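You operate a simulated robot arm through the tools that you are given. There is no shell and no other tool. Be economical: measure what you need, move in short steps, check, and stop when the job is done.

Carry out the task below with a simulated robot arm. There is one attempt and no reset: what you move stays moved.

TASK
Put things in order on the service bench top. At the end: the grey collar from the service bench top stands on top of the blue pack (marked "P3"); the green marker (marked "PASS") stands where the grey collar stood; the small clear jar stands where the teal tube stood; the teal tube stands where the green marker stood; whatever was shut is shut again. Leave all else as you found it, and nothing knocked over.

It is judged by the outcome, as a careful person would: the job done as asked, and still so three seconds after it is handed in. It fails if anything else is knocked over, pushed out of place, dropped, spilled or broken.

THE ROBOT
A 6-joint arm with a two-finger gripper, fixed in place. Base frame: the origin is at the foot of the arm, x ahead of it, y to its left, z up; the work surface is at about z = 0. Readings come in m, degrees, newtons and seconds.
With the tool pointing down near the work surface it reaches from about 0.18 to 0.48 m from the base axis. Its first joint turns from -66.0 to 66.0 degrees. Payload 1.76 kg.
The tool frame sits at the grasp point between the pads (the TCP): z along the fingers, y along the line on which they close. The tips reach 0.029 m beyond it. The gripper opens to 0.082 m. The gripper's body begins 0.058 m behind the TCP.
Orientation is that of the tool frame in the base frame, as [roll, pitch, yaw] about the fixed x, y, z axes, in that order (R = Rz(yaw) Ry(pitch) Rx(roll)). With the fingers straight down and closing along the base's y, the tool's x points along the base's -x, its y along +y and its z along -z.

THE INTERFACE
- The arm moves only by the tool move_arm. Its argument "targets" is a list of rows, each a list of 7 numbers: the shift along the base's x, y, z in m, then the turn, a rotation vector about the base's x, y, z in degrees, then the gripper command, from -1 (shut) to 1 (fully open), values between in proportion. In form: [[dx, dy, dz, rx, ry, rz, jaw], ...]. A call has 1 to 12 rows; each row is the pose to reach, as a shift and turn from the pose commanded when the call began. Each row takes 0.2 s and may step no farther than 0.05 m and 8.6 degrees from the row before; otherwise, or with a gripper value out of range, the whole call is refused. Where a pose cannot be reached the arm comes as near as it can. A force on the tool above 40 N (or 10 N above the force at the start of the call, whichever is more), or a blocked arm, ends the call early, and 0.2 s more pass. Each finger halts on what it meets, pressing with about 26 N; the grip force reading is that of the motor and also rises with nothing between the fingers. The clock runs only during rows and for 0.2 s after the last one: add rows that repeat a pose to give the fingers time. The reply holds the time, the measured pose of the TCP, the force on the tool along the base axes, the opening and the grip force, in the units named above and with some noise, with the torque about the TCP (base axes, N m) and any sound that the robot's microphone picked up.
- Cameras (640 x 400 px; columns grow to the right, rows downward): "scene" is fixed at [0.0718, 0.3378, 0.4343]; the picture's right is [-0.60, -0.80, 0.00], its down [-0.46, 0.35, -0.81] and it looks along [0.65, -0.49, -0.58] (base axes); focal length 214 px, centre (320, 200). "wrist" rides on the gripper at [0.079, 0.004, -0.09] in the tool frame; the picture's right is [-0.05, 1.00, 0.00], its down [-0.71, -0.04, -0.71] and it looks along [-0.71, -0.04, 0.71] (tool axes); focal length 256 px, centre (320, 200).
- grab_frame(camera): a new picture of that camera. No time passes.
- point_at(camera, pixels): for up to 12 pixels [column, row] of the newest picture of that camera ("zoom" is the newest enlarged one), the place [x, y, z] in the base frame of the surface seen there, good to about 0.003 m, but the place of the scene camera against the robot may be out by one fixed shift of up to 0.025 m in any direction. No time passes.
- enlarge(camera, box): a new picture of the part [left, top, right, bottom] of that camera's present view, enlarged. No time passes.
- sign_off(): hands the job in; it is judged then, once.

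Keep the steps short. Do not move on a guess: measure, check each grasp and each placing, and mend mistakes. In all there are 80 turns and 54 pictures (those below and enlarged ones count). Leave the gripper open and the arm clear of the work at the hand-in unless told otherwise, and finish with a single line.

The tools are called after "Request:" as name(argument=value, ...) on one line, values as JSON. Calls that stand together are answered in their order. move_arm: Moves the arm, as the interface text tells. Its arguments: {"type":"object","properties":{"targets":{"type":"array","items":{"type":"array","items":{"type":"number"}}}},"required":["targets"]} The other tools are called the same way: grab_frame (camera) takes a picture; point_at (camera, pixels) gives the place of the surface under pixels of a picture; enlarge (camera, box) takes an enlarged picture of a part of a camera's view; sign_off () hands the job in.

At the start:

```text
clock: 0.0
position: [0.2317, 0.0703, 0.3285]
ee_rot: [-179.9, 0.0, 180.0]
ft_force: [-0.5, -0.6, 0.7]
wrist_torque: [0.0, -0.02, -0.01]
width: 0.0819
grasp_force: 0.1
```

scene: 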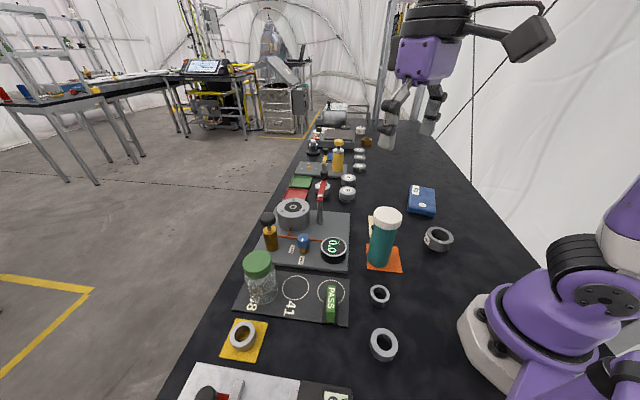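
wrist: 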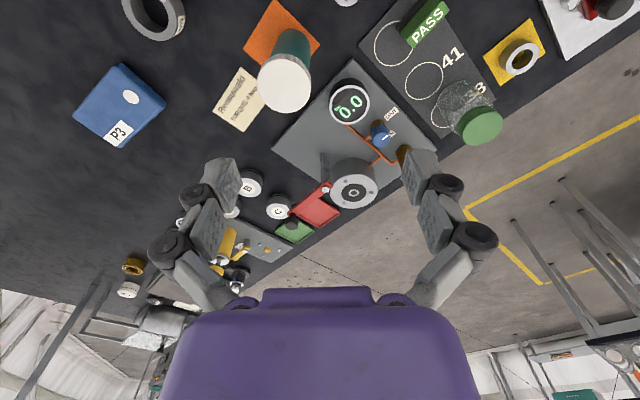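

I see several grey rings, a teal tube on an orange pad, a clear jar with a green lid and a green PASS block. I'll take enlarged views before measuring anything.

Request:
enlarge(camera="scene", box=[160, 190, 480, 400])

Request:
enlarge(camera="scene", box=[250, 90, 450, 220])

Request:
enlarge(camera="wrist", box=[60, 0, 640, 300])

```text
1.90 times, centred on (320, 295) of scene
```

zoom: 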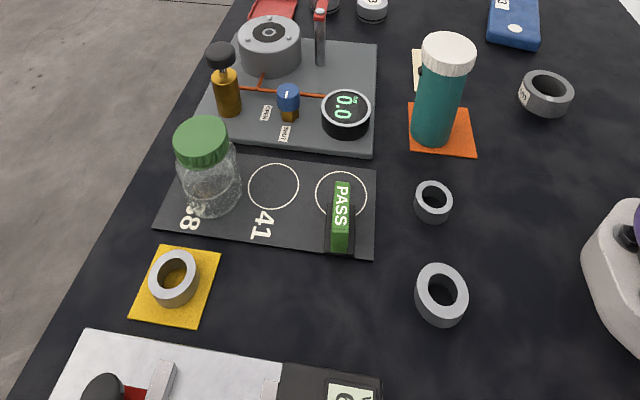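

```text
3.08 times, centred on (350, 155) of scene
```

zoom: 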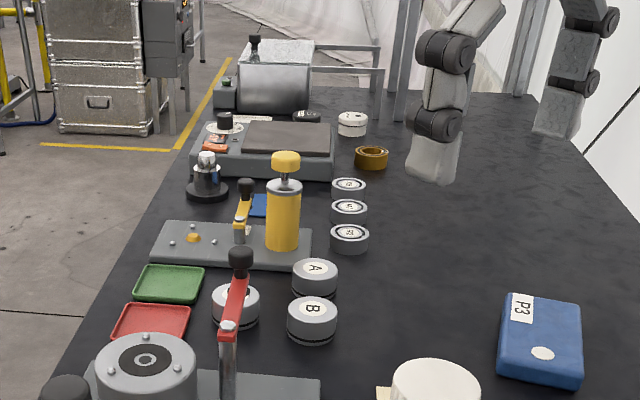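

```text
1.10 times, centred on (350, 150) of wrist
```

zoom: 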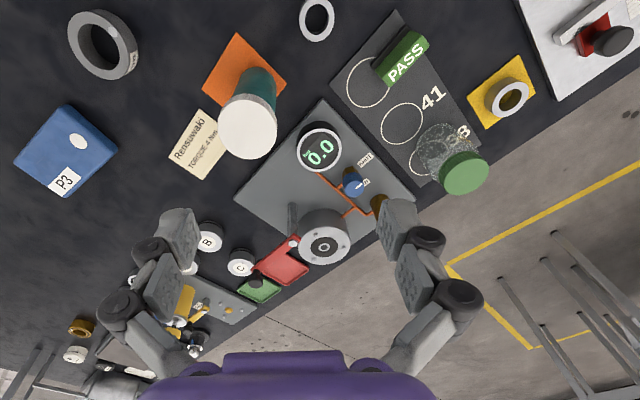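

The rings need a closer look, especially the one at (438,238) that carries a label.

Request:
enlarge(camera="scene", box=[400, 170, 480, 260])

Request:
enlarge(camera="scene", box=[210, 240, 410, 370])

Request:
enlarge(camera="wrist", box=[60, 0, 260, 160])

```text
4.44 times, centred on (440, 215) of scene
```

zoom: 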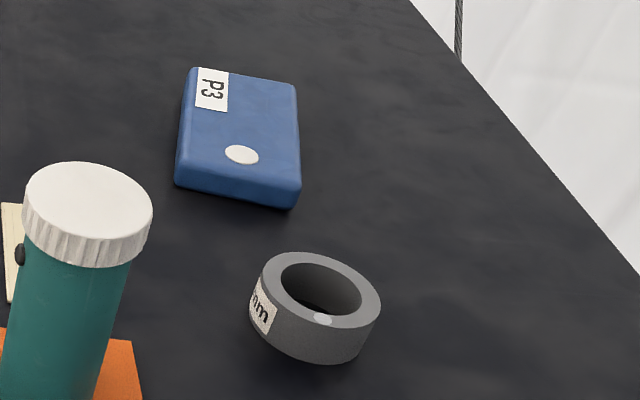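

```text
3.08 times, centred on (310, 305) of scene
```

zoom: 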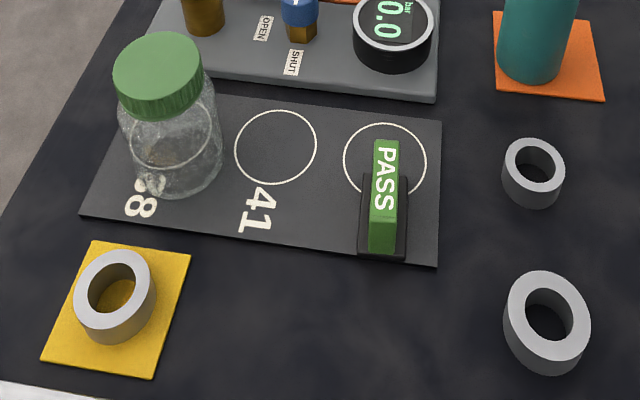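

```text
2.50 times, centred on (160, 80) of wrist
```

zoom: 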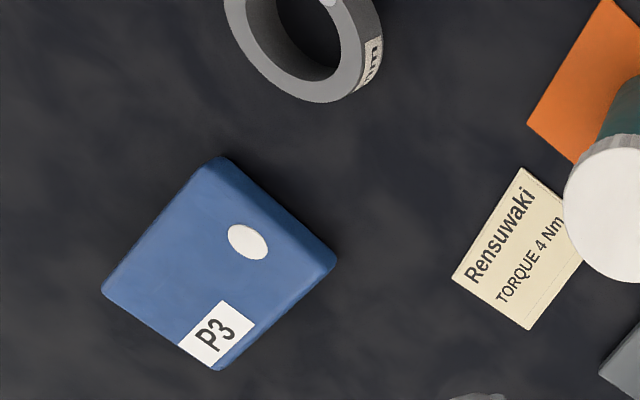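

Next I'll measure the main items in the scene camera, and the same ones in the wrist camera to find the scene camera's fixed shift.

Request:
point_at(camera="scene", pixels=[[425, 229], [451, 233], [438, 249], [411, 186], [435, 190], [412, 210], [434, 215], [388, 211], [383, 263], [379, 288], [384, 333], [242, 325]])

Request:
point_at(camera="wrist", pixels=[[120, 65], [165, 102], [76, 115], [118, 147], [284, 88], [290, 45], [420, 22], [481, 125], [350, 102], [520, 45], [178, 5], [248, 185]])

Request:
point_at(camera="scene", pixels=[[333, 250], [258, 260], [262, 290], [331, 290], [331, 312], [331, 320], [370, 268], [368, 242], [400, 250], [402, 271], [240, 334], [247, 323]])

```text
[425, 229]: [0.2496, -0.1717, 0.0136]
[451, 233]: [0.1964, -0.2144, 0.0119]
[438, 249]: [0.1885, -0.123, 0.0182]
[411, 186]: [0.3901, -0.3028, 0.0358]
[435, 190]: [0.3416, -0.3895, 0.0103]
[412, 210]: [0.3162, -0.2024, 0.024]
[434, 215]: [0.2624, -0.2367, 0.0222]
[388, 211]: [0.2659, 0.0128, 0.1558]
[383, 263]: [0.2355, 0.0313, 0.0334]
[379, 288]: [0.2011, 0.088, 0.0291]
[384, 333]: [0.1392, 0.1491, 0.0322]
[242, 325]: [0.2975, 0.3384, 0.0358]
```

```text
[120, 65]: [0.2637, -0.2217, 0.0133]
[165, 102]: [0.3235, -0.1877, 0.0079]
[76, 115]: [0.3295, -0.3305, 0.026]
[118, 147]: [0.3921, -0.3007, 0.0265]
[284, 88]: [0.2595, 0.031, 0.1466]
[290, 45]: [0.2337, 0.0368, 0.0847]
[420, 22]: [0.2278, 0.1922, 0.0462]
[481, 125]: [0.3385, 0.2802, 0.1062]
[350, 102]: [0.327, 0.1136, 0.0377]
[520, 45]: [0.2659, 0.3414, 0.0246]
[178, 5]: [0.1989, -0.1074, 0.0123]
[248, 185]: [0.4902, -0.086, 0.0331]
```

```text
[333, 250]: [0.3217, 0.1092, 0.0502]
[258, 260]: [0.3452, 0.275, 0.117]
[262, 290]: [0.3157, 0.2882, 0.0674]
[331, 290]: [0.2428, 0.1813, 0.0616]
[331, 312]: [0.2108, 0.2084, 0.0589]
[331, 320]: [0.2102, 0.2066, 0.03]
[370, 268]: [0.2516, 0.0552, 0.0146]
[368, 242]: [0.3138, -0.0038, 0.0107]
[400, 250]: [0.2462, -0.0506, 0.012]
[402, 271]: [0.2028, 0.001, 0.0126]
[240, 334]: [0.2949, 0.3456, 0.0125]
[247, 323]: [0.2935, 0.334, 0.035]
```

The scene reads about 0.012 m higher than the wrist. Before deciding which ring is the collar and which jar is meant, I'll move the wrist camera left (+y) and slightly back to see the near and left end.

Request:
move_arm(targets=[[-0.01, 0.045, 0, 0, 0, 0, 1], [-0.02, 0.09, 0, 0, 0, 0, 1], [-0.03, 0.13, 0, 0, 0, 0, 1], [-0.04, 0.16, 0, 0, 0, 0, 1], [-0.04, 0.16, 0, 0, 0, 0, 1]])

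Request:
grab_frame(camera="wrist")

```text
clock: 1.2
position: [0.1913, 0.2298, 0.3273]
ee_rot: [179.9, 0.0, -180.0]
ft_force: [-0.5, 1.1, -0.3]
wrist_torque: [-0.01, 0.03, 0.01]
width: 0.0819
grasp_force: 0.1
```

```text
45 pictures are left
```

wrist: 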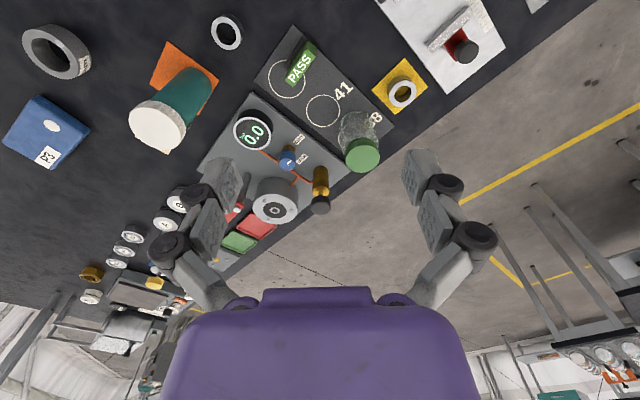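

Request:
enlarge(camera="wrist", box=[200, 0, 440, 180])

Request:
enlarge(camera="wrist", box=[0, 0, 240, 180])

Request:
enlarge(camera="wrist", box=[360, 0, 560, 120])

```text
2.22 times, centred on (320, 90) of wrist
```

zoom: 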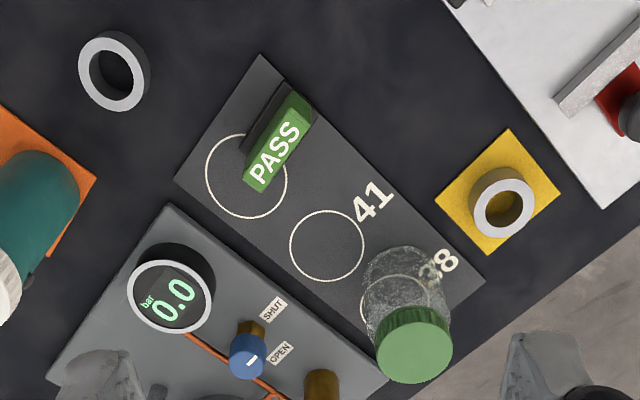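

```text
2.22 times, centred on (120, 90) of wrist
```

zoom: 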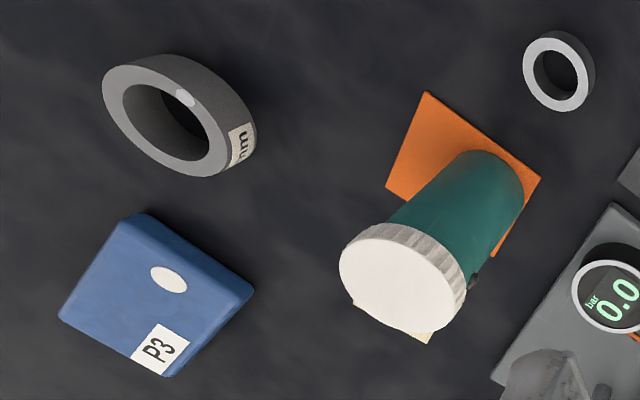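

```text
3.20 times, centred on (460, 60) of wrist
```

zoom: 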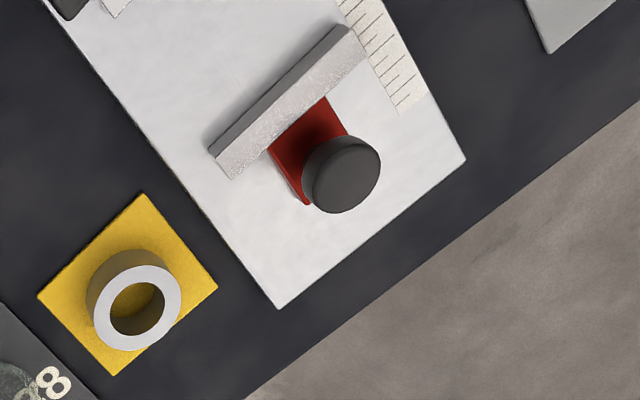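

The ring by the pack has a label ending in "mm". I'll swing right to read it and to see the right end of the bench.

Request:
move_arm(targets=[[0, -0.05, 0, 0, 0, 0, 1], [0, -0.1, 0, 0, 0, 0, 1], [0, -0.15, 0, 0, 0, 0, 1], [0, -0.2, 0, 0, 0, 0, 1], [0, -0.25, 0, 0, 0, 0, 1], [0, -0.3, 0, 0, 0, 0, 1], [0, -0.35, 0, 0, 0, 0, 1], [0, -0.38, 0, 0, 0, 0, 1], [0, -0.38, 0, 0, 0, 0, 1]])

Request:
grab_frame(camera="wrist")

Request:
grab_frame(camera="scene")

```text
clock: 3.2
position: [0.1939, -0.1509, 0.3285]
ee_rot: [-180.0, 0.0, -180.0]
ft_force: [0.1, 0.4, 0.4]
wrist_torque: [-0.02, -0.03, 0.01]
width: 0.0818
grasp_force: 0.2
```

```text
41 pictures are left
```

wrist: 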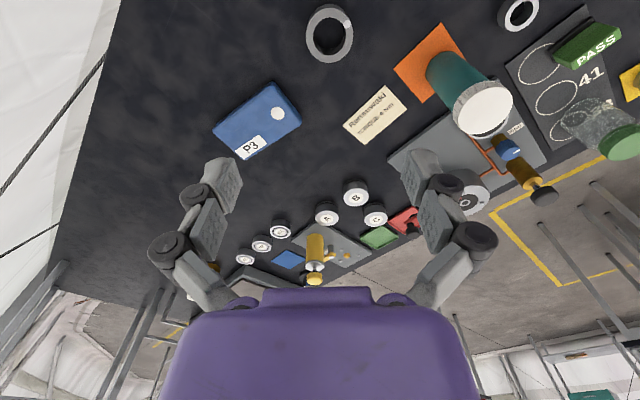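

```text
40 pictures are left
```

scene: 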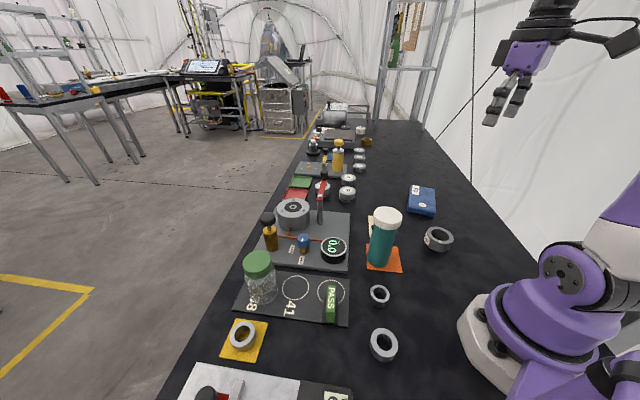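

There's no second jar in view, so the green-lidded one is the jar. I'll zoom the labelled ring in both views.

Request:
enlarge(camera="wrist", box=[290, 0, 370, 60])

Request:
enlarge(camera="scene", box=[415, 220, 463, 256])

Request:
point_at(camera="scene", pixels=[[428, 238], [450, 238], [440, 230], [437, 246], [373, 292], [386, 292], [374, 341], [394, 341], [234, 332], [252, 331], [379, 303], [384, 356]])

```text
6.67 times, centred on (330, 30) of wrist
```

zoom: 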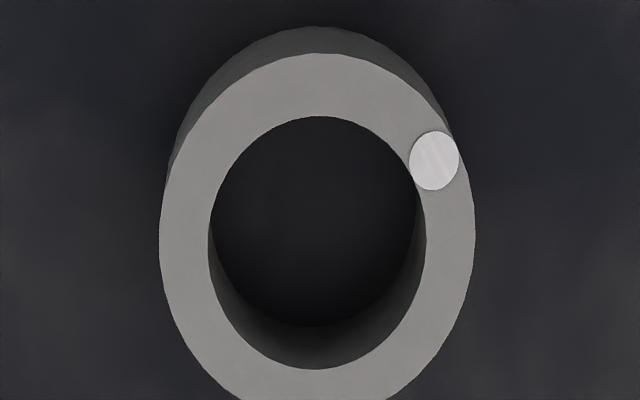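

```text
11.11 times, centred on (439, 238) of scene
```

zoom: 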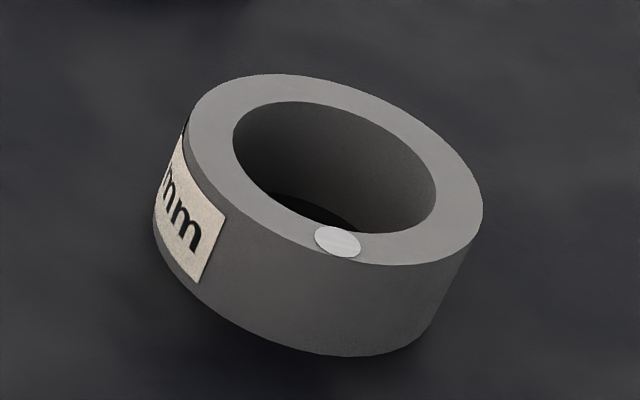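

```text
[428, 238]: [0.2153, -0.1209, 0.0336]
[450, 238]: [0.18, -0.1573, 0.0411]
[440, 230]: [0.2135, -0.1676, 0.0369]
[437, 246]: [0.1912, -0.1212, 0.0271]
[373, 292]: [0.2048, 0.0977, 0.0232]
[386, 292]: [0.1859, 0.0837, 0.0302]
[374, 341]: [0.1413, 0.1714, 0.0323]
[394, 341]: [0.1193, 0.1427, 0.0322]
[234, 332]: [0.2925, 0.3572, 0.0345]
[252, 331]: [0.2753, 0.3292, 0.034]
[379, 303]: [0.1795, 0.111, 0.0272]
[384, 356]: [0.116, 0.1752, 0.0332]
```

The labelled ring is mid-grey with a dot on its rim and stands on the bare bench. The other three are plain pale rings, and one of them sits on a mat, so I take the labelled one as the grey collar. Now I'll measure the collar rim around (330,33) and the pack top in the wrist view.

Request:
point_at(camera="wrist", pixels=[[309, 35], [350, 38], [330, 12], [330, 58], [216, 128], [272, 86], [246, 157], [297, 122], [277, 113], [257, 120], [280, 60], [400, 50]])

Request:
enlarge(camera="wrist", box=[200, 70, 312, 170])

```text
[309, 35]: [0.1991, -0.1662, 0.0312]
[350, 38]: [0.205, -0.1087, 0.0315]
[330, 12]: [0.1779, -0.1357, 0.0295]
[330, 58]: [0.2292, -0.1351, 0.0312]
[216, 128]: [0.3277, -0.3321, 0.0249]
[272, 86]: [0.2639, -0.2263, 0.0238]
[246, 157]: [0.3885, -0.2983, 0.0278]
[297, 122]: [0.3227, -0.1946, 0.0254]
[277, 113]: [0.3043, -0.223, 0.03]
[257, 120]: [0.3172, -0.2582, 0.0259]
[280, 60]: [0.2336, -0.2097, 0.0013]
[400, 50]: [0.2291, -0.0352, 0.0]
```

```text
4.00 times, centred on (256, 120) of wrist
```

zoom: 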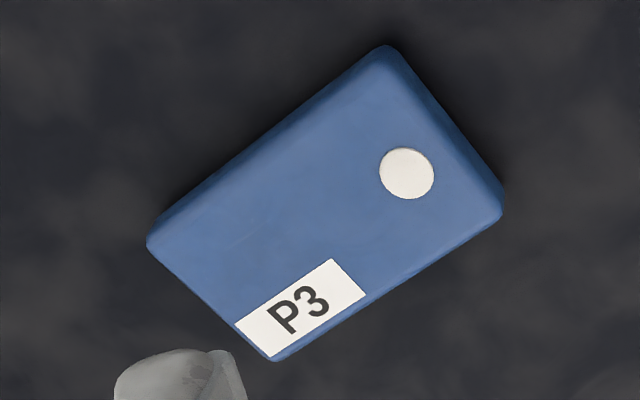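

The collar's centre is at about (0.203, -0.137), with 0.060 m outer diameter and its top at 0.031. The pack's centre is at about (0.326, -0.263), with its top at 0.026. I'll descend over the collar with the jaws open along y and stop at z ≈ 0.08 to check.

Request:
move_arm(targets=[[0.009, 0.014, -0.04, 0, 0, 0, 1], [0.009, 0.014, -0.085, 0, 0, 0, 1], [0.009, 0.014, -0.13, 0, 0, 0, 1], [0.009, 0.014, -0.175, 0, 0, 0, 1], [0.009, 0.014, -0.22, 0, 0, 0, 1], [0.009, 0.014, -0.245, 0, 0, 0, 1], [0.009, 0.014, -0.245, 0, 0, 0, 1]])

Request:
grab_frame(camera="wrist")

```text
clock: 4.8
position: [0.2036, -0.1361, 0.0816]
ee_rot: [180.0, 0.0, -180.0]
ft_force: [0.9, 0.5, 0.0]
wrist_torque: [-0.02, -0.01, -0.01]
width: 0.0819
grasp_force: 0.0
```

```text
36 pictures are left
```

wrist: 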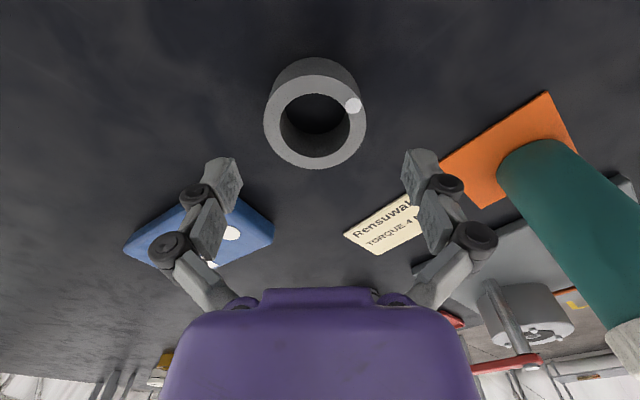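

The ring sits midway between the fingers. One more measurement of its rim before going down.

Request:
point_at(camera="wrist", pixels=[[268, 115], [361, 115], [315, 78], [315, 162], [516, 160], [490, 130], [543, 97], [230, 235]])

```text
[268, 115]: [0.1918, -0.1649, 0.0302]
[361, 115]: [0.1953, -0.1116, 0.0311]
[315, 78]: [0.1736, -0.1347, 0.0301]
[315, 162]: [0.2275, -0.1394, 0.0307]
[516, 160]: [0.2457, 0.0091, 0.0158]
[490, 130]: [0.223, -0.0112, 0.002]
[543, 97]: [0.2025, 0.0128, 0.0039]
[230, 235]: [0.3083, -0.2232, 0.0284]
```

The centre comes out at (0.201, -0.138). I'll go down to z ≈ 0.036 and close.

Request:
move_arm(targets=[[-0.002, -0.002, -0.025, 0, 0, 0, 1], [-0.002, -0.002, -0.0455, 0, 0, 0, 1], [-0.002, -0.002, -0.0455, 0, 0, 0, 0.4], [-0.002, -0.002, -0.0455, 0, 0, 0, -0.2], [-0.002, -0.002, -0.0455, 0, 0, 0, -0.2]])

```text
clock: 6.0
position: [0.1993, -0.1379, 0.0367]
ee_rot: [-180.0, 0.0, 180.0]
ft_force: [-1.8, -0.7, 8.9]
wrist_torque: [-0.01, -0.03, 0.02]
width: 0.0611
grasp_force: 26.1
```

The width reads 0.061 with 26 N grip, so the collar is held. I'll lift it and carry it over the pack.

Request:
move_arm(targets=[[0, 0, 0.04, 0, 0, 0, -0.2], [0, 0, 0.08, 0, 0, 0, -0.2], [0.03, -0.03, 0.08, 0, 0, 0, -0.2], [0.06, -0.06, 0.08, 0, 0, 0, -0.2], [0.09, -0.09, 0.08, 0, 0, 0, -0.2], [0.12, -0.12, 0.08, 0, 0, 0, -0.2], [0.126, -0.125, 0.08, 0, 0, 0, -0.2], [0.126, -0.125, 0.08, 0, 0, 0, -0.2]])

Request:
grab_frame(camera="wrist")

```text
clock: 7.8
position: [0.3267, -0.2616, 0.1178]
ee_rot: [179.9, 0.1, -180.0]
ft_force: [-0.6, 0.5, -0.4]
wrist_torque: [-0.01, -0.03, 0.01]
width: 0.033
grasp_force: 0.0
```

```text
35 pictures are left
```

wrist: 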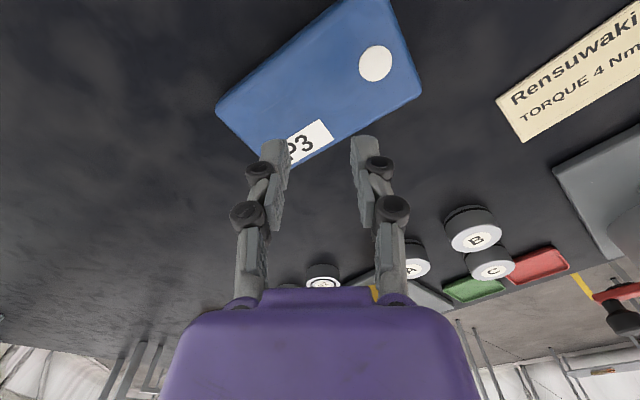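

The width fell to 0.033, so the collar slipped out. I'll check the scene to find it.

Request:
grab_frame(camera="scene")

```text
34 pictures are left
```

scene: 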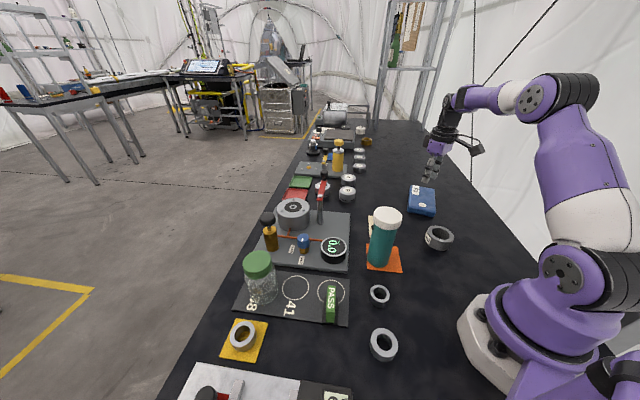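

The collar still stands at its spot, so the lift slipped. I'll go back above it with the jaws open and look before trying a deeper, full-force grip and a slower lift.

Request:
move_arm(targets=[[0, 0, 0, 0, 0, 0, 1], [-0.03, 0.03, 0, 0, 0, 0, 1], [-0.06, 0.06, 0, 0, 0, 0, 1], [-0.09, 0.09, 0, 0, 0, 0, 1], [-0.12, 0.12, 0, 0, 0, 0, 1], [-0.126, 0.125, -0.03, 0, 0, 0, 1], [-0.126, 0.125, -0.036, 0, 0, 0, 1], [-0.126, 0.125, -0.036, 0, 0, 0, 1]])

Request:
grab_frame(camera="wrist")

Request:
point_at(camera="wrist", pixels=[[268, 115], [361, 115], [315, 78], [315, 162]])

```text
clock: 9.6
position: [0.1997, -0.1367, 0.0823]
ee_rot: [180.0, 0.0, -180.0]
ft_force: [-0.1, -0.1, 0.4]
wrist_torque: [0.01, 0.01, -0.01]
width: 0.082
grasp_force: 0.0
```

```text
33 pictures are left
```

wrist: 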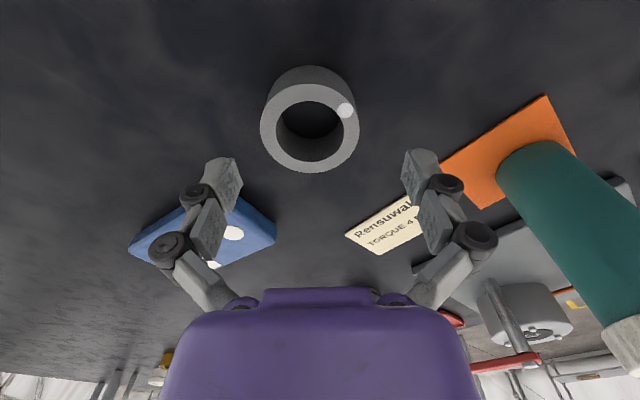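

```text
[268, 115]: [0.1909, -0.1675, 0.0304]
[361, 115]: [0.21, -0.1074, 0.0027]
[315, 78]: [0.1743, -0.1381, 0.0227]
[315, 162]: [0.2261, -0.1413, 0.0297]
```

Request:
point_at(camera="wrist", pixels=[[264, 127], [356, 127], [310, 88], [310, 168], [277, 98], [343, 98], [280, 160], [344, 157]])

Request:
enlarge(camera="wrist", box=[230, 50, 390, 190])

```text
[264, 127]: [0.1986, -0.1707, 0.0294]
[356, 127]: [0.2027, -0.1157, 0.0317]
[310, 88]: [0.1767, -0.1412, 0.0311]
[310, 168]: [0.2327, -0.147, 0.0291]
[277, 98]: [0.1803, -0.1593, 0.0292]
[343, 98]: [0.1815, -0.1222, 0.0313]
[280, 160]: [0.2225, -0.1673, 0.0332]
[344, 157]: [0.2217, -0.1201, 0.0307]
```

```text
2.86 times, centred on (310, 120) of wrist
```

zoom: 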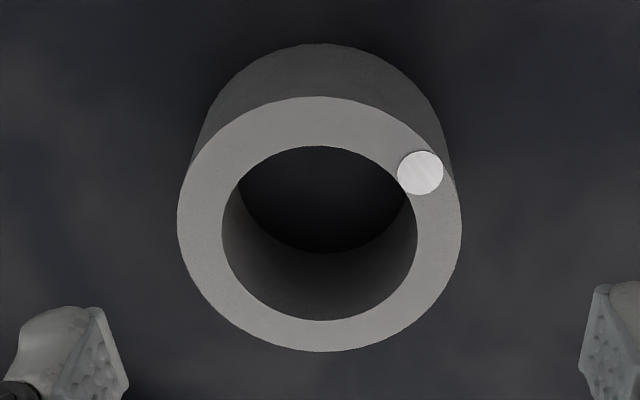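

The ring has shifted to about (0.2045, -0.1435). I'll centre on it, go slightly deeper to z ≈ 0.034, shut with full command, dwell, and lift only 0.01 m.

Request:
move_arm(targets=[[0.005, -0.0065, -0.025, 0, 0, 0, 1], [0.005, -0.0065, -0.048, 0, 0, 0, 1], [0.005, -0.0065, -0.048, 0, 0, 0, 1], [0.005, -0.0065, -0.048, 0, 0, 0, -1], [0.005, -0.0065, -0.048, 0, 0, 0, -1], [0.005, -0.0065, -0.048, 0, 0, 0, -1], [0.005, -0.0065, -0.043, 0, 0, 0, -1], [0.005, -0.0065, -0.038, 0, 0, 0, -1], [0.005, -0.0065, -0.038, 0, 0, 0, -1]])

Request:
grab_frame(camera="wrist")

```text
clock: 11.6
position: [0.2037, -0.1415, 0.045]
ee_rot: [-180.0, 0.0, -180.0]
ft_force: [0.0, 0.6, -1.1]
wrist_torque: [0.0, 0.01, 0.0]
width: 0.061
grasp_force: 25.8
```

```text
31 pictures are left
```

wrist: 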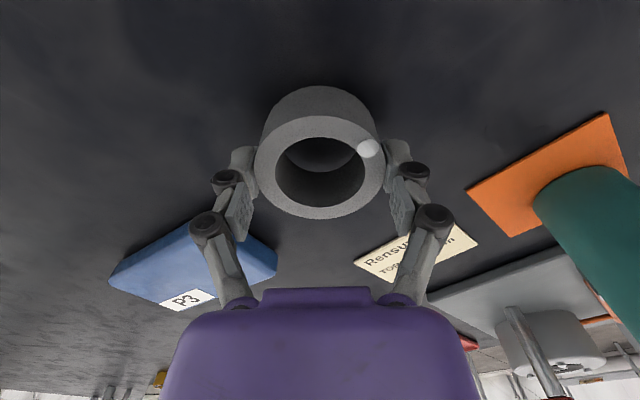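

It's held this time, with width 0.061 and 26 N after lifting 0.01 m. I'll lift further at a gentle pace and carry it over the pack with the jaw command kept at -1.

Request:
move_arm(targets=[[0, 0, 0.015, 0, 0, 0, -1], [0, 0, 0.03, 0, 0, 0, -1], [0, 0, 0.05, 0, 0, 0, -1], [0.02, -0.02, 0.055, 0, 0, 0, -1], [0.04, -0.04, 0.055, 0, 0, 0, -1], [0.06, -0.06, 0.055, 0, 0, 0, -1], [0.08, -0.08, 0.055, 0, 0, 0, -1], [0.1, -0.1, 0.055, 0, 0, 0, -1], [0.115, -0.115, 0.055, 0, 0, 0, -1], [0.122, -0.1215, 0.055, 0, 0, 0, -1], [0.122, -0.1215, 0.055, 0, 0, 0, -1]])

Request:
grab_frame(camera="wrist")

```text
clock: 14.0
position: [0.3265, -0.2644, 0.0981]
ee_rot: [-180.0, 0.0, 180.0]
ft_force: [0.4, 0.0, -0.2]
wrist_torque: [-0.01, -0.04, -0.02]
width: 0.0609
grasp_force: 26.2
```

```text
30 pictures are left
```

wrist: 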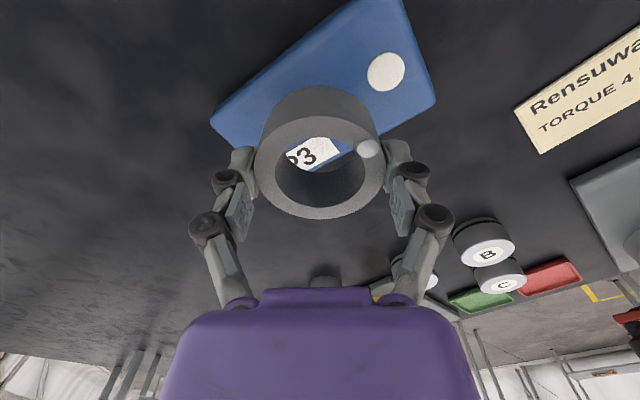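

The collar is still held over the pack. I'll lower it in steps to just above the pack top and watch the force.

Request:
move_arm(targets=[[0, 0, -0.015, 0, 0, 0, -1], [0, 0, -0.028, 0, 0, 0, -1], [0, 0, -0.032, 0, 0, 0, -1], [0, 0, -0.034, 0, 0, 0, -1], [0, 0, -0.0355, 0, 0, 0, -1], [0, 0, -0.0355, 0, 0, 0, -1]])

```text
clock: 15.4
position: [0.3269, -0.2645, 0.0642]
ee_rot: [180.0, 0.0, -180.0]
ft_force: [-0.2, -0.2, -1.3]
wrist_torque: [0.0, -0.01, 0.02]
width: 0.0608
grasp_force: 25.9
```

No contact yet at z 0.064. I'll lower in 1 mm rows.

Request:
move_arm(targets=[[0, 0, -0.001, 0, 0, 0, -1], [0, 0, -0.002, 0, 0, 0, -1], [0, 0, -0.003, 0, 0, 0, -1], [0, 0, -0.003, 0, 0, 0, -1]])

Request:
grab_frame(camera="wrist")

```text
clock: 16.4
position: [0.3271, -0.2653, 0.0606]
ee_rot: [179.9, 0.1, 180.0]
ft_force: [-6.3, 1.5, 16.5]
wrist_torque: [0.03, 0.23, -0.06]
width: 0.0609
grasp_force: 26.0
```

```text
29 pictures are left
```

wrist: 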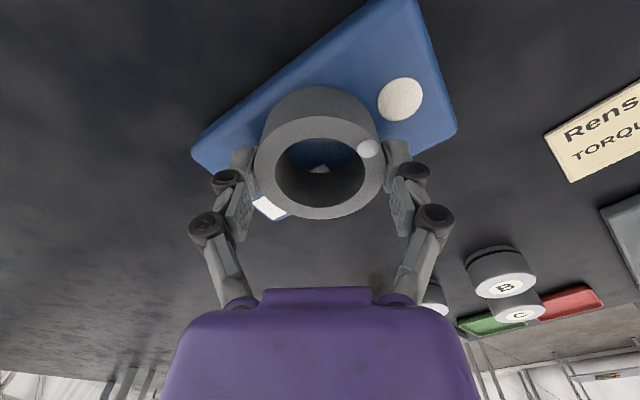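

It's in contact at 16 N. I'll ease up 1 mm, open the jaws, then rise straight up and look.

Request:
move_arm(targets=[[0, 0, 0.001, 0, 0, 0, -1], [0, 0, 0.001, 0, 0, 0, 0.6], [0, 0, 0.001, 0, 0, 0, 1], [0, 0, 0.001, 0, 0, 0, 1], [0, 0, 0.03, 0, 0, 0, 1], [0, 0, 0.07, 0, 0, 0, 1], [0, 0, 0.11, 0, 0, 0, 1], [0, 0, 0.11, 0, 0, 0, 1]])

Request:
grab_frame(camera="wrist")

Request:
enlarge(camera="scene", box=[390, 150, 470, 230])

```text
clock: 18.2
position: [0.3268, -0.2632, 0.172]
ee_rot: [-179.9, 0.0, -179.9]
ft_force: [0.0, 0.6, -0.8]
wrist_torque: [0.02, -0.02, -0.05]
width: 0.082
grasp_force: 0.0
```

```text
28 pictures are left
```

wrist: 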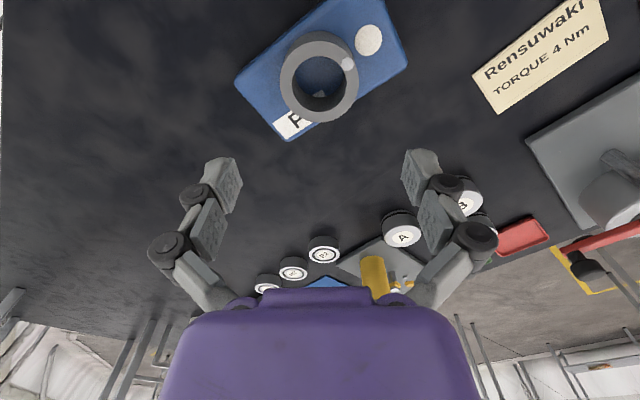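

```text
5.00 times, centred on (430, 190) of scene
```

zoom: 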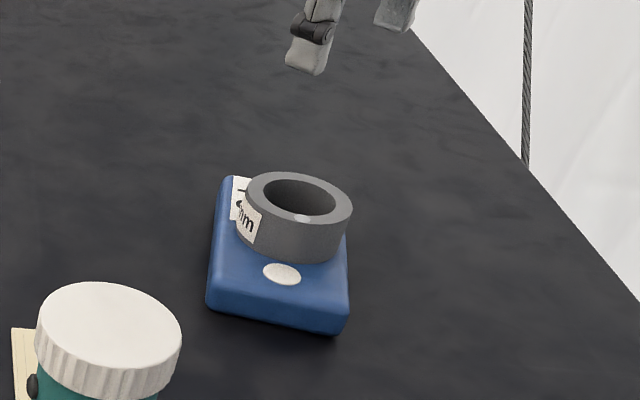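

The collar stands flat and squarely within the pack top. Next is the marker: I'll travel high over to about (0.18, 0.17, 0.26) and look down at it.

Request:
move_arm(targets=[[-0.01, 0.0, 0.045, 0, 0, 0, 1], [-0.025, 0.03, 0.08, 0, 0, 0, 1], [-0.04, 0.075, 0.09, 0, 0, 0, 1], [-0.055, 0.12, 0.09, 0, 0, 0, 1], [-0.07, 0.165, 0.09, 0, 0, 0, 1], [-0.085, 0.21, 0.09, 0, 0, 0, 1], [-0.1, 0.255, 0.09, 0, 0, 0, 1], [-0.115, 0.3, 0.09, 0, 0, 0, 1], [-0.13, 0.345, 0.09, 0, 0, 0, 1], [-0.14, 0.39, 0.09, 0, 0, 0, 1], [-0.147, 0.433, 0.09, 0, 0, 0, 1], [-0.147, 0.433, 0.09, 0, 0, 0, 1]])

Request:
grab_frame(camera="wrist")

Request:
enlarge(camera="wrist", box=[250, 0, 410, 120])

```text
clock: 20.8
position: [0.1773, 0.1686, 0.2608]
ee_rot: [179.9, 0.1, -180.0]
ft_force: [-0.5, 0.6, -0.2]
wrist_torque: [-0.01, 0.03, 0.0]
width: 0.0819
grasp_force: 0.1
```

```text
26 pictures are left
```

wrist: 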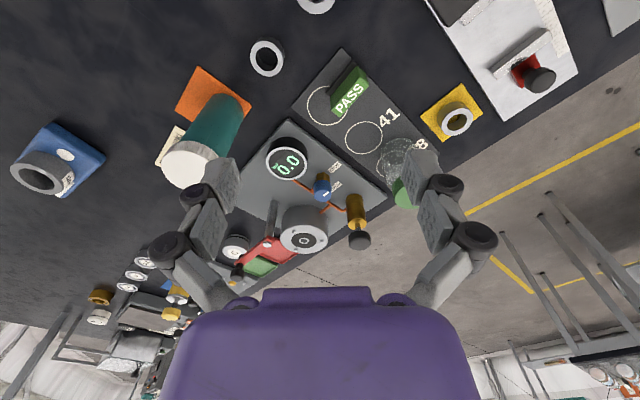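

```text
3.33 times, centred on (330, 60) of wrist
```

zoom: 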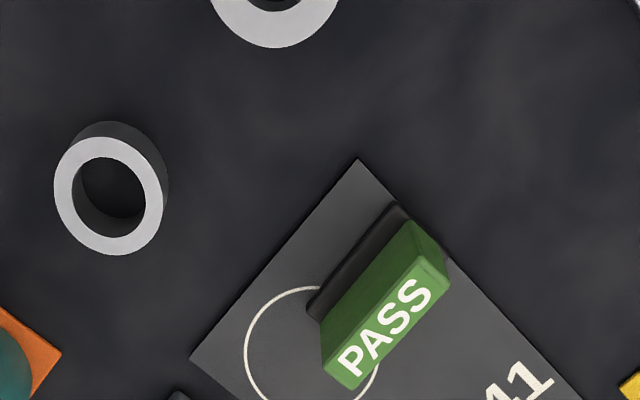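

I'll measure the marker's top corners and black base, the plate around it, and the neighbouring small ring.

Request:
point_at(camera="zoom", pixels=[[333, 370], [352, 386], [444, 288], [424, 260], [388, 325], [315, 305], [397, 209], [350, 262], [400, 230], [410, 340], [360, 170], [160, 190]])

Request:
enlarge(camera="scene", box=[290, 265, 370, 335])

```text
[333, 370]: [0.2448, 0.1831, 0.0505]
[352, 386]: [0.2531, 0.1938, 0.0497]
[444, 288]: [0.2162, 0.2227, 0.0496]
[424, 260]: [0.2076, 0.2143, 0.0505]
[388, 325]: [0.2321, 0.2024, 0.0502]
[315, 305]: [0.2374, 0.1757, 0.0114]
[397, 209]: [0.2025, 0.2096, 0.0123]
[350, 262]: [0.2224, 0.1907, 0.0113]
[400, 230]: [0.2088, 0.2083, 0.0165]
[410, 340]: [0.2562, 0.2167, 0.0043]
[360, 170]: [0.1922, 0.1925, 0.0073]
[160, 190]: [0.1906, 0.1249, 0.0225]
```

```text
5.71 times, centred on (330, 300) of scene
```

zoom: 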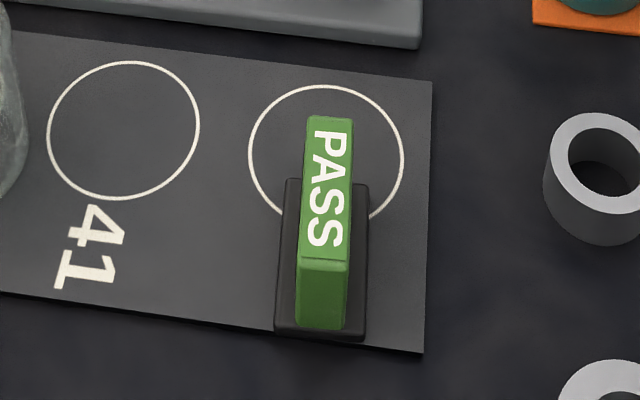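

The marker is a block 0.047 × 0.013 m with its top at 0.050, centred at (0.230, 0.2035), with its long axis about -40°. Its base top is at 0.012. I'll turn the tool -40° about z and hover over it at z ≈ 0.11.

Request:
move_arm(targets=[[0.01, 0.007, -0.02, 0, 0, -8, 1], [0.02, 0.014, -0.05, 0, 0, -16, 1], [0.03, 0.021, -0.08, 0, 0, -24, 0.6], [0.04, 0.028, -0.11, 0, 0, -32, 0.4], [0.053, 0.035, -0.145, 0, 0, -40, 0.3], [0.053, 0.035, -0.15, 0, 0, -40, 0.3], [0.053, 0.035, -0.15, 0, 0, -40, 0.3]])

Request:
grab_frame(camera="wrist")

```text
clock: 22.4
position: [0.2303, 0.2032, 0.1087]
ee_rot: [180.0, -0.1, 140.1]
ft_force: [-0.3, 0.3, 0.2]
wrist_torque: [0.02, 0.01, -0.02]
width: 0.0532
grasp_force: 0.1
```

```text
23 pictures are left
```

wrist: 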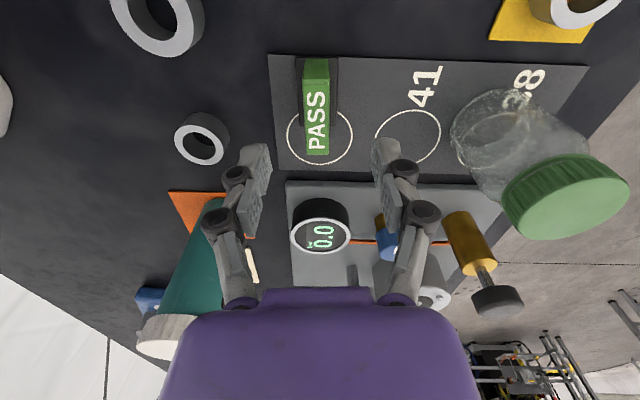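

The tool is aligned. I'll re-measure the block and base here.

Request:
point_at(camera="wrist", pixels=[[305, 82], [328, 80], [307, 150], [327, 150], [317, 115], [298, 62], [333, 62], [299, 115], [278, 62], [318, 65]])

```text
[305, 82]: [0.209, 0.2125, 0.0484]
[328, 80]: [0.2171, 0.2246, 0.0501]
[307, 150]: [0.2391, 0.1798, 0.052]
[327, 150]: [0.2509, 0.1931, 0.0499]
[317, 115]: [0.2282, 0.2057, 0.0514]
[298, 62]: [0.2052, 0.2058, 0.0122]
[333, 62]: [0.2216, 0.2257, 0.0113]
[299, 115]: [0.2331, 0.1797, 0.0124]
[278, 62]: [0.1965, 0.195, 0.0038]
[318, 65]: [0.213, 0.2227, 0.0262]
```

The block's centre is (0.229, 0.2025). I'll descend to z ≈ 0.046, so the tips clear the base, close, and lift 0.01 m.

Request:
move_arm(targets=[[-0.001, -0.001, -0.03, 0, 0, 0, 0.3], [-0.001, -0.001, -0.055, 0, 0, 0, 0.3], [-0.001, -0.001, -0.063, 0, 0, 0, 0.3], [-0.001, -0.001, -0.063, 0, 0, 0, 0.3], [-0.001, -0.001, -0.063, 0, 0, 0, -1], [-0.001, -0.001, -0.063, 0, 0, 0, -1], [-0.001, -0.001, -0.063, 0, 0, 0, -1], [-0.001, -0.001, -0.058, 0, 0, 0, -1], [-0.001, -0.001, -0.053, 0, 0, 0, -1], [-0.001, -0.001, -0.053, 0, 0, 0, -1]])

Request:
grab_frame(camera="wrist")

```text
clock: 24.6
position: [0.2318, 0.2025, 0.0575]
ee_rot: [-180.0, 0.0, 140.0]
ft_force: [-0.1, 0.9, -1.1]
wrist_torque: [-0.01, 0.03, 0.02]
width: 0.0152
grasp_force: 26.0
```

```text
22 pictures are left
```

wrist: 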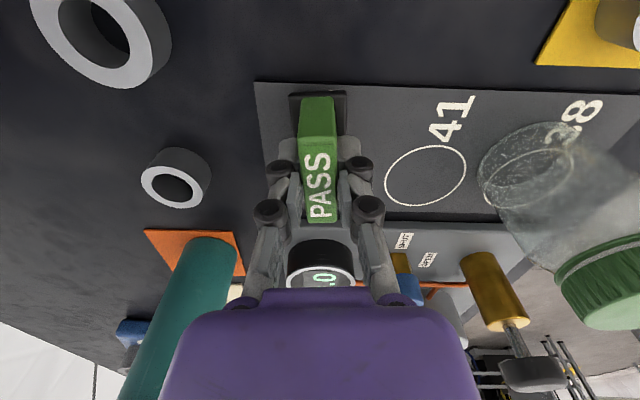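

The marker is gripped at 0.015 m width and lifts. I'll raise it above tube height, because the tube tops out near 0.15, before crossing.

Request:
move_arm(targets=[[0, 0, 0.02, 0, 0, 0, -1], [0, 0, 0.05, 0, 0, 0, -1], [0, 0, 0.085, 0, 0, 0, -1], [0, 0, 0.12, 0, 0, 0, -1], [0, 0, 0.155, 0, 0, 0, -1], [0, 0, 0.185, 0, 0, 0, -1], [-0.005, -0.035, 0.185, 0, 0, 0, -1], [-0.01, -0.075, 0.185, 0, 0, 0, -1], [-0.015, -0.115, 0.185, 0, 0, 0, -1], [-0.02, -0.155, 0.185, 0, 0, 0, -1], [-0.025, -0.195, 0.185, 0, 0, 0, -1], [-0.025, -0.195, 0.185, 0, 0, 0, -1]])

```text
clock: 27.2
position: [0.206, 0.0083, 0.2416]
ee_rot: [180.0, 0.0, 140.2]
ft_force: [0.5, -0.1, 0.3]
wrist_torque: [0.02, 0.0, -0.04]
width: 0.0149
grasp_force: 25.8
```

Request:
move_arm(targets=[[-0.001, -0.04, 0, 0, 0, 0, -1], [-0.002, -0.08, 0, 0, 0, 0, -1], [-0.0025, -0.12, 0, 0, 0, 0, -1], [-0.0025, -0.146, -0.01, 0, 0, 0, -1], [-0.0025, -0.146, -0.05, 0, 0, 0, -1], [-0.0025, -0.146, -0.09, 0, 0, 0, -1], [-0.0025, -0.146, -0.13, 0, 0, 0, -1], [-0.0025, -0.146, -0.16, 0, 0, 0, -1], [-0.0025, -0.146, -0.185, 0, 0, 0, -1], [-0.0025, -0.146, -0.185, 0, 0, 0, -1]])

Request:
grab_frame(camera="wrist")

```text
clock: 29.4
position: [0.2026, -0.1385, 0.0579]
ee_rot: [-179.9, 0.0, 139.9]
ft_force: [0.3, 0.4, -0.2]
wrist_torque: [0.01, -0.01, 0.02]
width: 0.0152
grasp_force: 26.1
```

```text
21 pictures are left
```

wrist: 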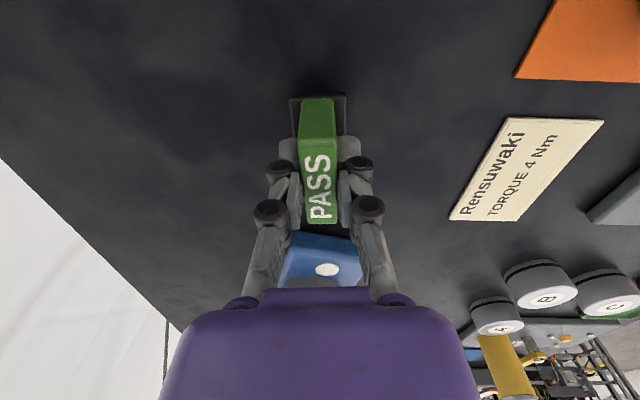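

The marker is above the collar's old spot. I'll lower it gently until it touches.

Request:
move_arm(targets=[[0, 0, -0.006, 0, 0, 0, -1], [0, 0, -0.011, 0, 0, 0, -1], [0, 0, -0.013, 0, 0, 0, -1], [0, 0, -0.014, 0, 0, 0, -1], [0, 0, -0.015, 0, 0, 0, -1], [0, 0, -0.016, 0, 0, 0, -1], [0, 0, -0.016, 0, 0, 0, -1]])

```text
clock: 31.0
position: [0.2049, -0.1389, 0.0416]
ee_rot: [-180.0, 0.0, 140.0]
ft_force: [-8.1, 5.5, 24.8]
wrist_torque: [0.13, 0.23, -0.02]
width: 0.0151
grasp_force: 25.5
```

It's touching at 25 N. I'll ease up 1 mm, open partly, rise, and check.

Request:
move_arm(targets=[[0, 0, 0.0012, 0, 0, 0, -1], [0, 0, 0.0012, 0, 0, 0, -0.3], [0, 0, 0.0012, 0, 0, 0, 0.3], [0, 0, 0.0012, 0, 0, 0, 0.3], [0, 0, 0.03, 0, 0, 0, 0.3], [0, 0, 0.07, 0, 0, 0, 0.3], [0, 0, 0.11, 0, 0, 0, 0.5], [0, 0, 0.15, 0, 0, 0, 1], [0, 0, 0.19, 0, 0, 0, 1], [0, 0, 0.19, 0, 0, 0, 1]])

Request:
grab_frame(camera="wrist")

```text
clock: 33.2
position: [0.2034, -0.137, 0.2309]
ee_rot: [-180.0, 0.0, 140.0]
ft_force: [-0.5, -0.5, -0.3]
wrist_torque: [-0.03, 0.05, 0.0]
width: 0.0823
grasp_force: 0.1
```

```text
20 pictures are left
```

wrist: 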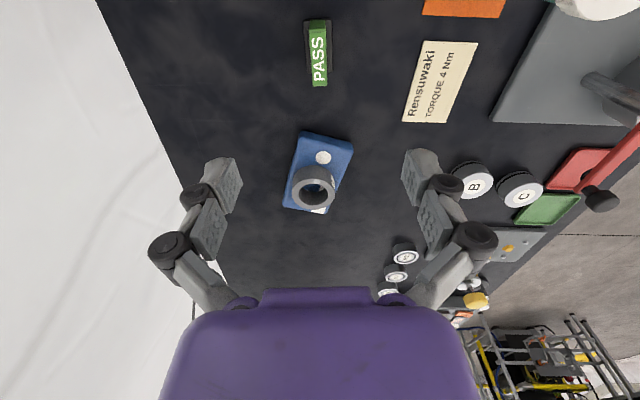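

The PASS marker stands upright at the collar's old place, and the pack and collar are undisturbed. Next I'll turn the tool back and go to (0.20, 0.03, 0.31) to measure the tube.

Request:
move_arm(targets=[[0, 0.01, 0.03, 0, 0, 8, 1], [0, 0.04, 0.06, 0, 0, 16, 1], [0, 0.08, 0.08, 0, 0, 24, 1], [0, 0.12, 0.08, 0, 0, 32, 1], [-0.003, 0.16, 0.08, 0, 0, 40, 1], [-0.003, 0.167, 0.08, 0, 0, 40, 1], [-0.003, 0.167, 0.08, 0, 0, 40, 1]])

Request:
grab_frame(camera="wrist")

Request:
enlarge(camera="scene", box=[355, 195, 415, 280])

```text
clock: 34.8
position: [0.2009, 0.0276, 0.3108]
ee_rot: [180.0, 0.0, -179.9]
ft_force: [-0.4, 0.1, 0.5]
wrist_torque: [0.01, 0.02, -0.01]
width: 0.082
grasp_force: 0.1
```

```text
19 pictures are left
```

wrist: 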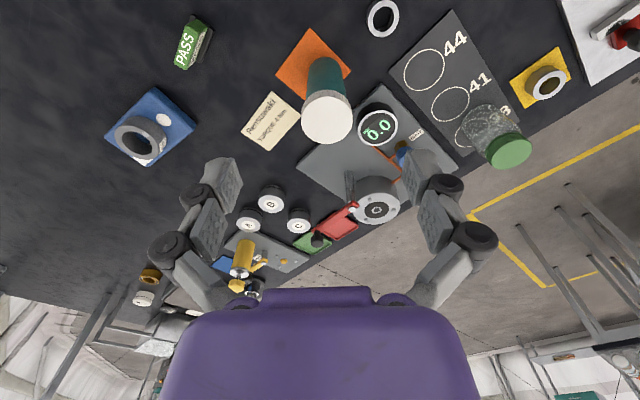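

```text
4.71 times, centred on (385, 238) of scene
```

zoom: 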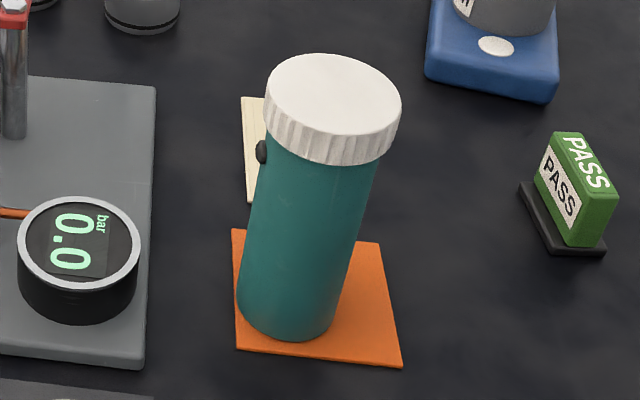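

Circle "44" is now empty; the marker stood partly off it. I'll measure the tube cap, its body foot, the mat corners and circle 44.

Request:
point_at(camera="wrist", pixels=[[303, 116], [350, 116], [326, 94], [326, 137], [309, 65], [342, 68], [276, 67], [350, 71], [312, 29], [407, 70], [441, 68], [424, 89]])

Request:
enlarge(camera="wrist", box=[260, 10, 380, 150])

```text
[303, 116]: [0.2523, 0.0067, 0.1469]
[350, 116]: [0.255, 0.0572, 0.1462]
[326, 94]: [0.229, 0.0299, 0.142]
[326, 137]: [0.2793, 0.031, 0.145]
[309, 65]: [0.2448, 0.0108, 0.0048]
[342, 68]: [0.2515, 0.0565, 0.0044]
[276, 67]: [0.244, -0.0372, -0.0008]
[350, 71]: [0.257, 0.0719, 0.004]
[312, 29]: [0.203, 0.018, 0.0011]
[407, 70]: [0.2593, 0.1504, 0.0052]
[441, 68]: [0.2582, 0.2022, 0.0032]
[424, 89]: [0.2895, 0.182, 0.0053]
```

```text
2.86 times, centred on (320, 80) of wrist
```

zoom: 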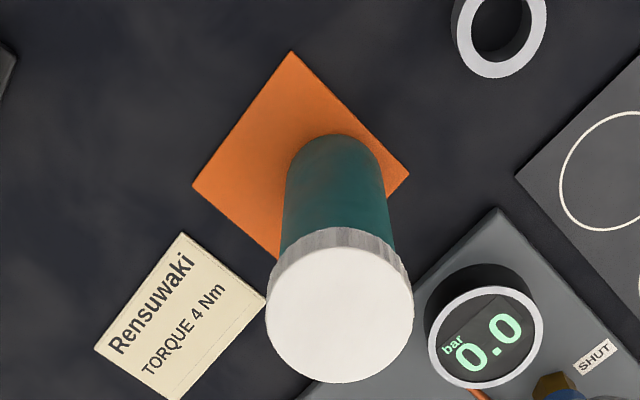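

The cap is 0.052 m across, centred at (0.2545, 0.0315), with its top at 0.1455. I'll move over it at z ≈ 0.20 with jaws open, then descend to z ≈ 0.093 so the pads sit on the body below the cap.

Request:
move_arm(targets=[[0.02, 0.004, -0.03, 0, 0, 0, 1], [0.0535, 0.004, -0.06, 0, 0, 0, 1], [0.0535, 0.004, -0.105, 0, 0, 0, 1], [0.0535, 0.004, -0.105, 0, 0, 0, 1]])

Request:
grab_frame(camera="wrist")

```text
clock: 35.8
position: [0.2546, 0.0326, 0.2063]
ee_rot: [-180.0, -0.1, -180.0]
ft_force: [0.0, 0.2, 0.5]
wrist_torque: [0.0, 0.01, -0.02]
width: 0.0822
grasp_force: 0.1
```

```text
16 pictures are left
```

wrist: 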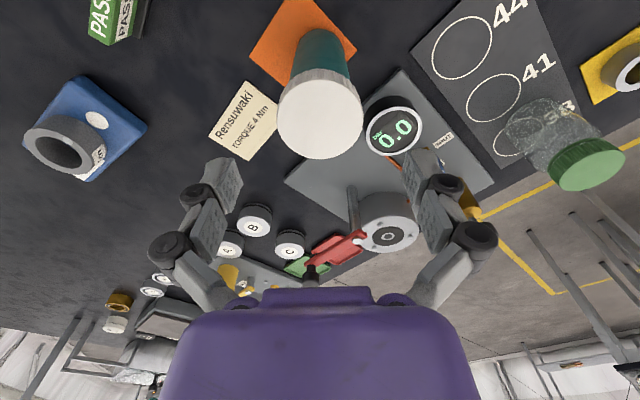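

Request:
point_at(camera="wrist", pixels=[[281, 115], [358, 115], [320, 83], [320, 155], [300, 60], [345, 60], [322, 72], [248, 53], [356, 52], [301, 2]])

```text
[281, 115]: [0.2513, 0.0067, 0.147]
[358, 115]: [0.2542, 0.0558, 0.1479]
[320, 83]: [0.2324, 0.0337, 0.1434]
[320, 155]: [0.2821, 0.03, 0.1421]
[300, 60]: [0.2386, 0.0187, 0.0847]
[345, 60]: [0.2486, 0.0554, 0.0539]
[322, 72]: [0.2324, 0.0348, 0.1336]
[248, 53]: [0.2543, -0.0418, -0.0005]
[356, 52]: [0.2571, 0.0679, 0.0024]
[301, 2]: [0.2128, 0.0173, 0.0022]
```

The centre is (0.256, 0.031). I'll descend, close, and lift slowly by 0.01 m.

Request:
move_arm(targets=[[0.0012, -0.0013, -0.03, 0, 0, 0, 1], [0.0012, -0.0013, -0.065, 0, 0, 0, 1], [0.0012, -0.0013, -0.095, 0, 0, 0, 1], [0.0012, -0.0013, -0.1133, 0, 0, 0, 1], [0.0012, -0.0013, -0.1133, 0, 0, 0, 1], [0.0012, -0.0013, -0.1133, 0, 0, 0, -1], [0.0012, -0.0013, -0.1133, 0, 0, 0, -1], [0.0012, -0.0013, -0.1133, 0, 0, 0, -1], [0.0012, -0.0013, -0.1083, 0, 0, 0, -1], [0.0012, -0.0013, -0.1033, 0, 0, 0, -1], [0.0012, -0.0013, -0.1033, 0, 0, 0, -1]])

Request:
grab_frame(camera="wrist")

```text
clock: 38.2
position: [0.2549, 0.0302, 0.1027]
ee_rot: [180.0, -0.2, -180.0]
ft_force: [-0.6, -0.3, -1.1]
wrist_torque: [-0.04, -0.02, -0.02]
width: 0.0684
grasp_force: 26.0
```

```text
15 pictures are left
```

wrist: 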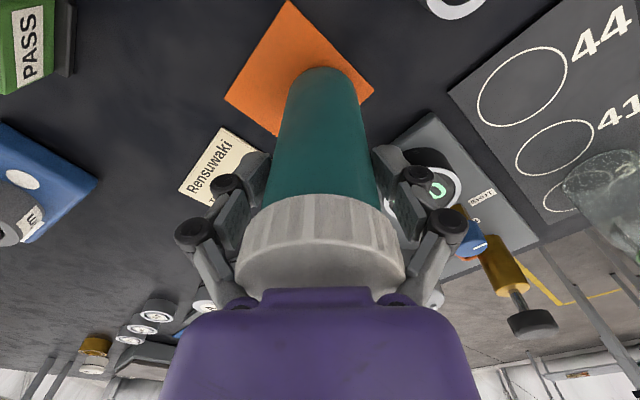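

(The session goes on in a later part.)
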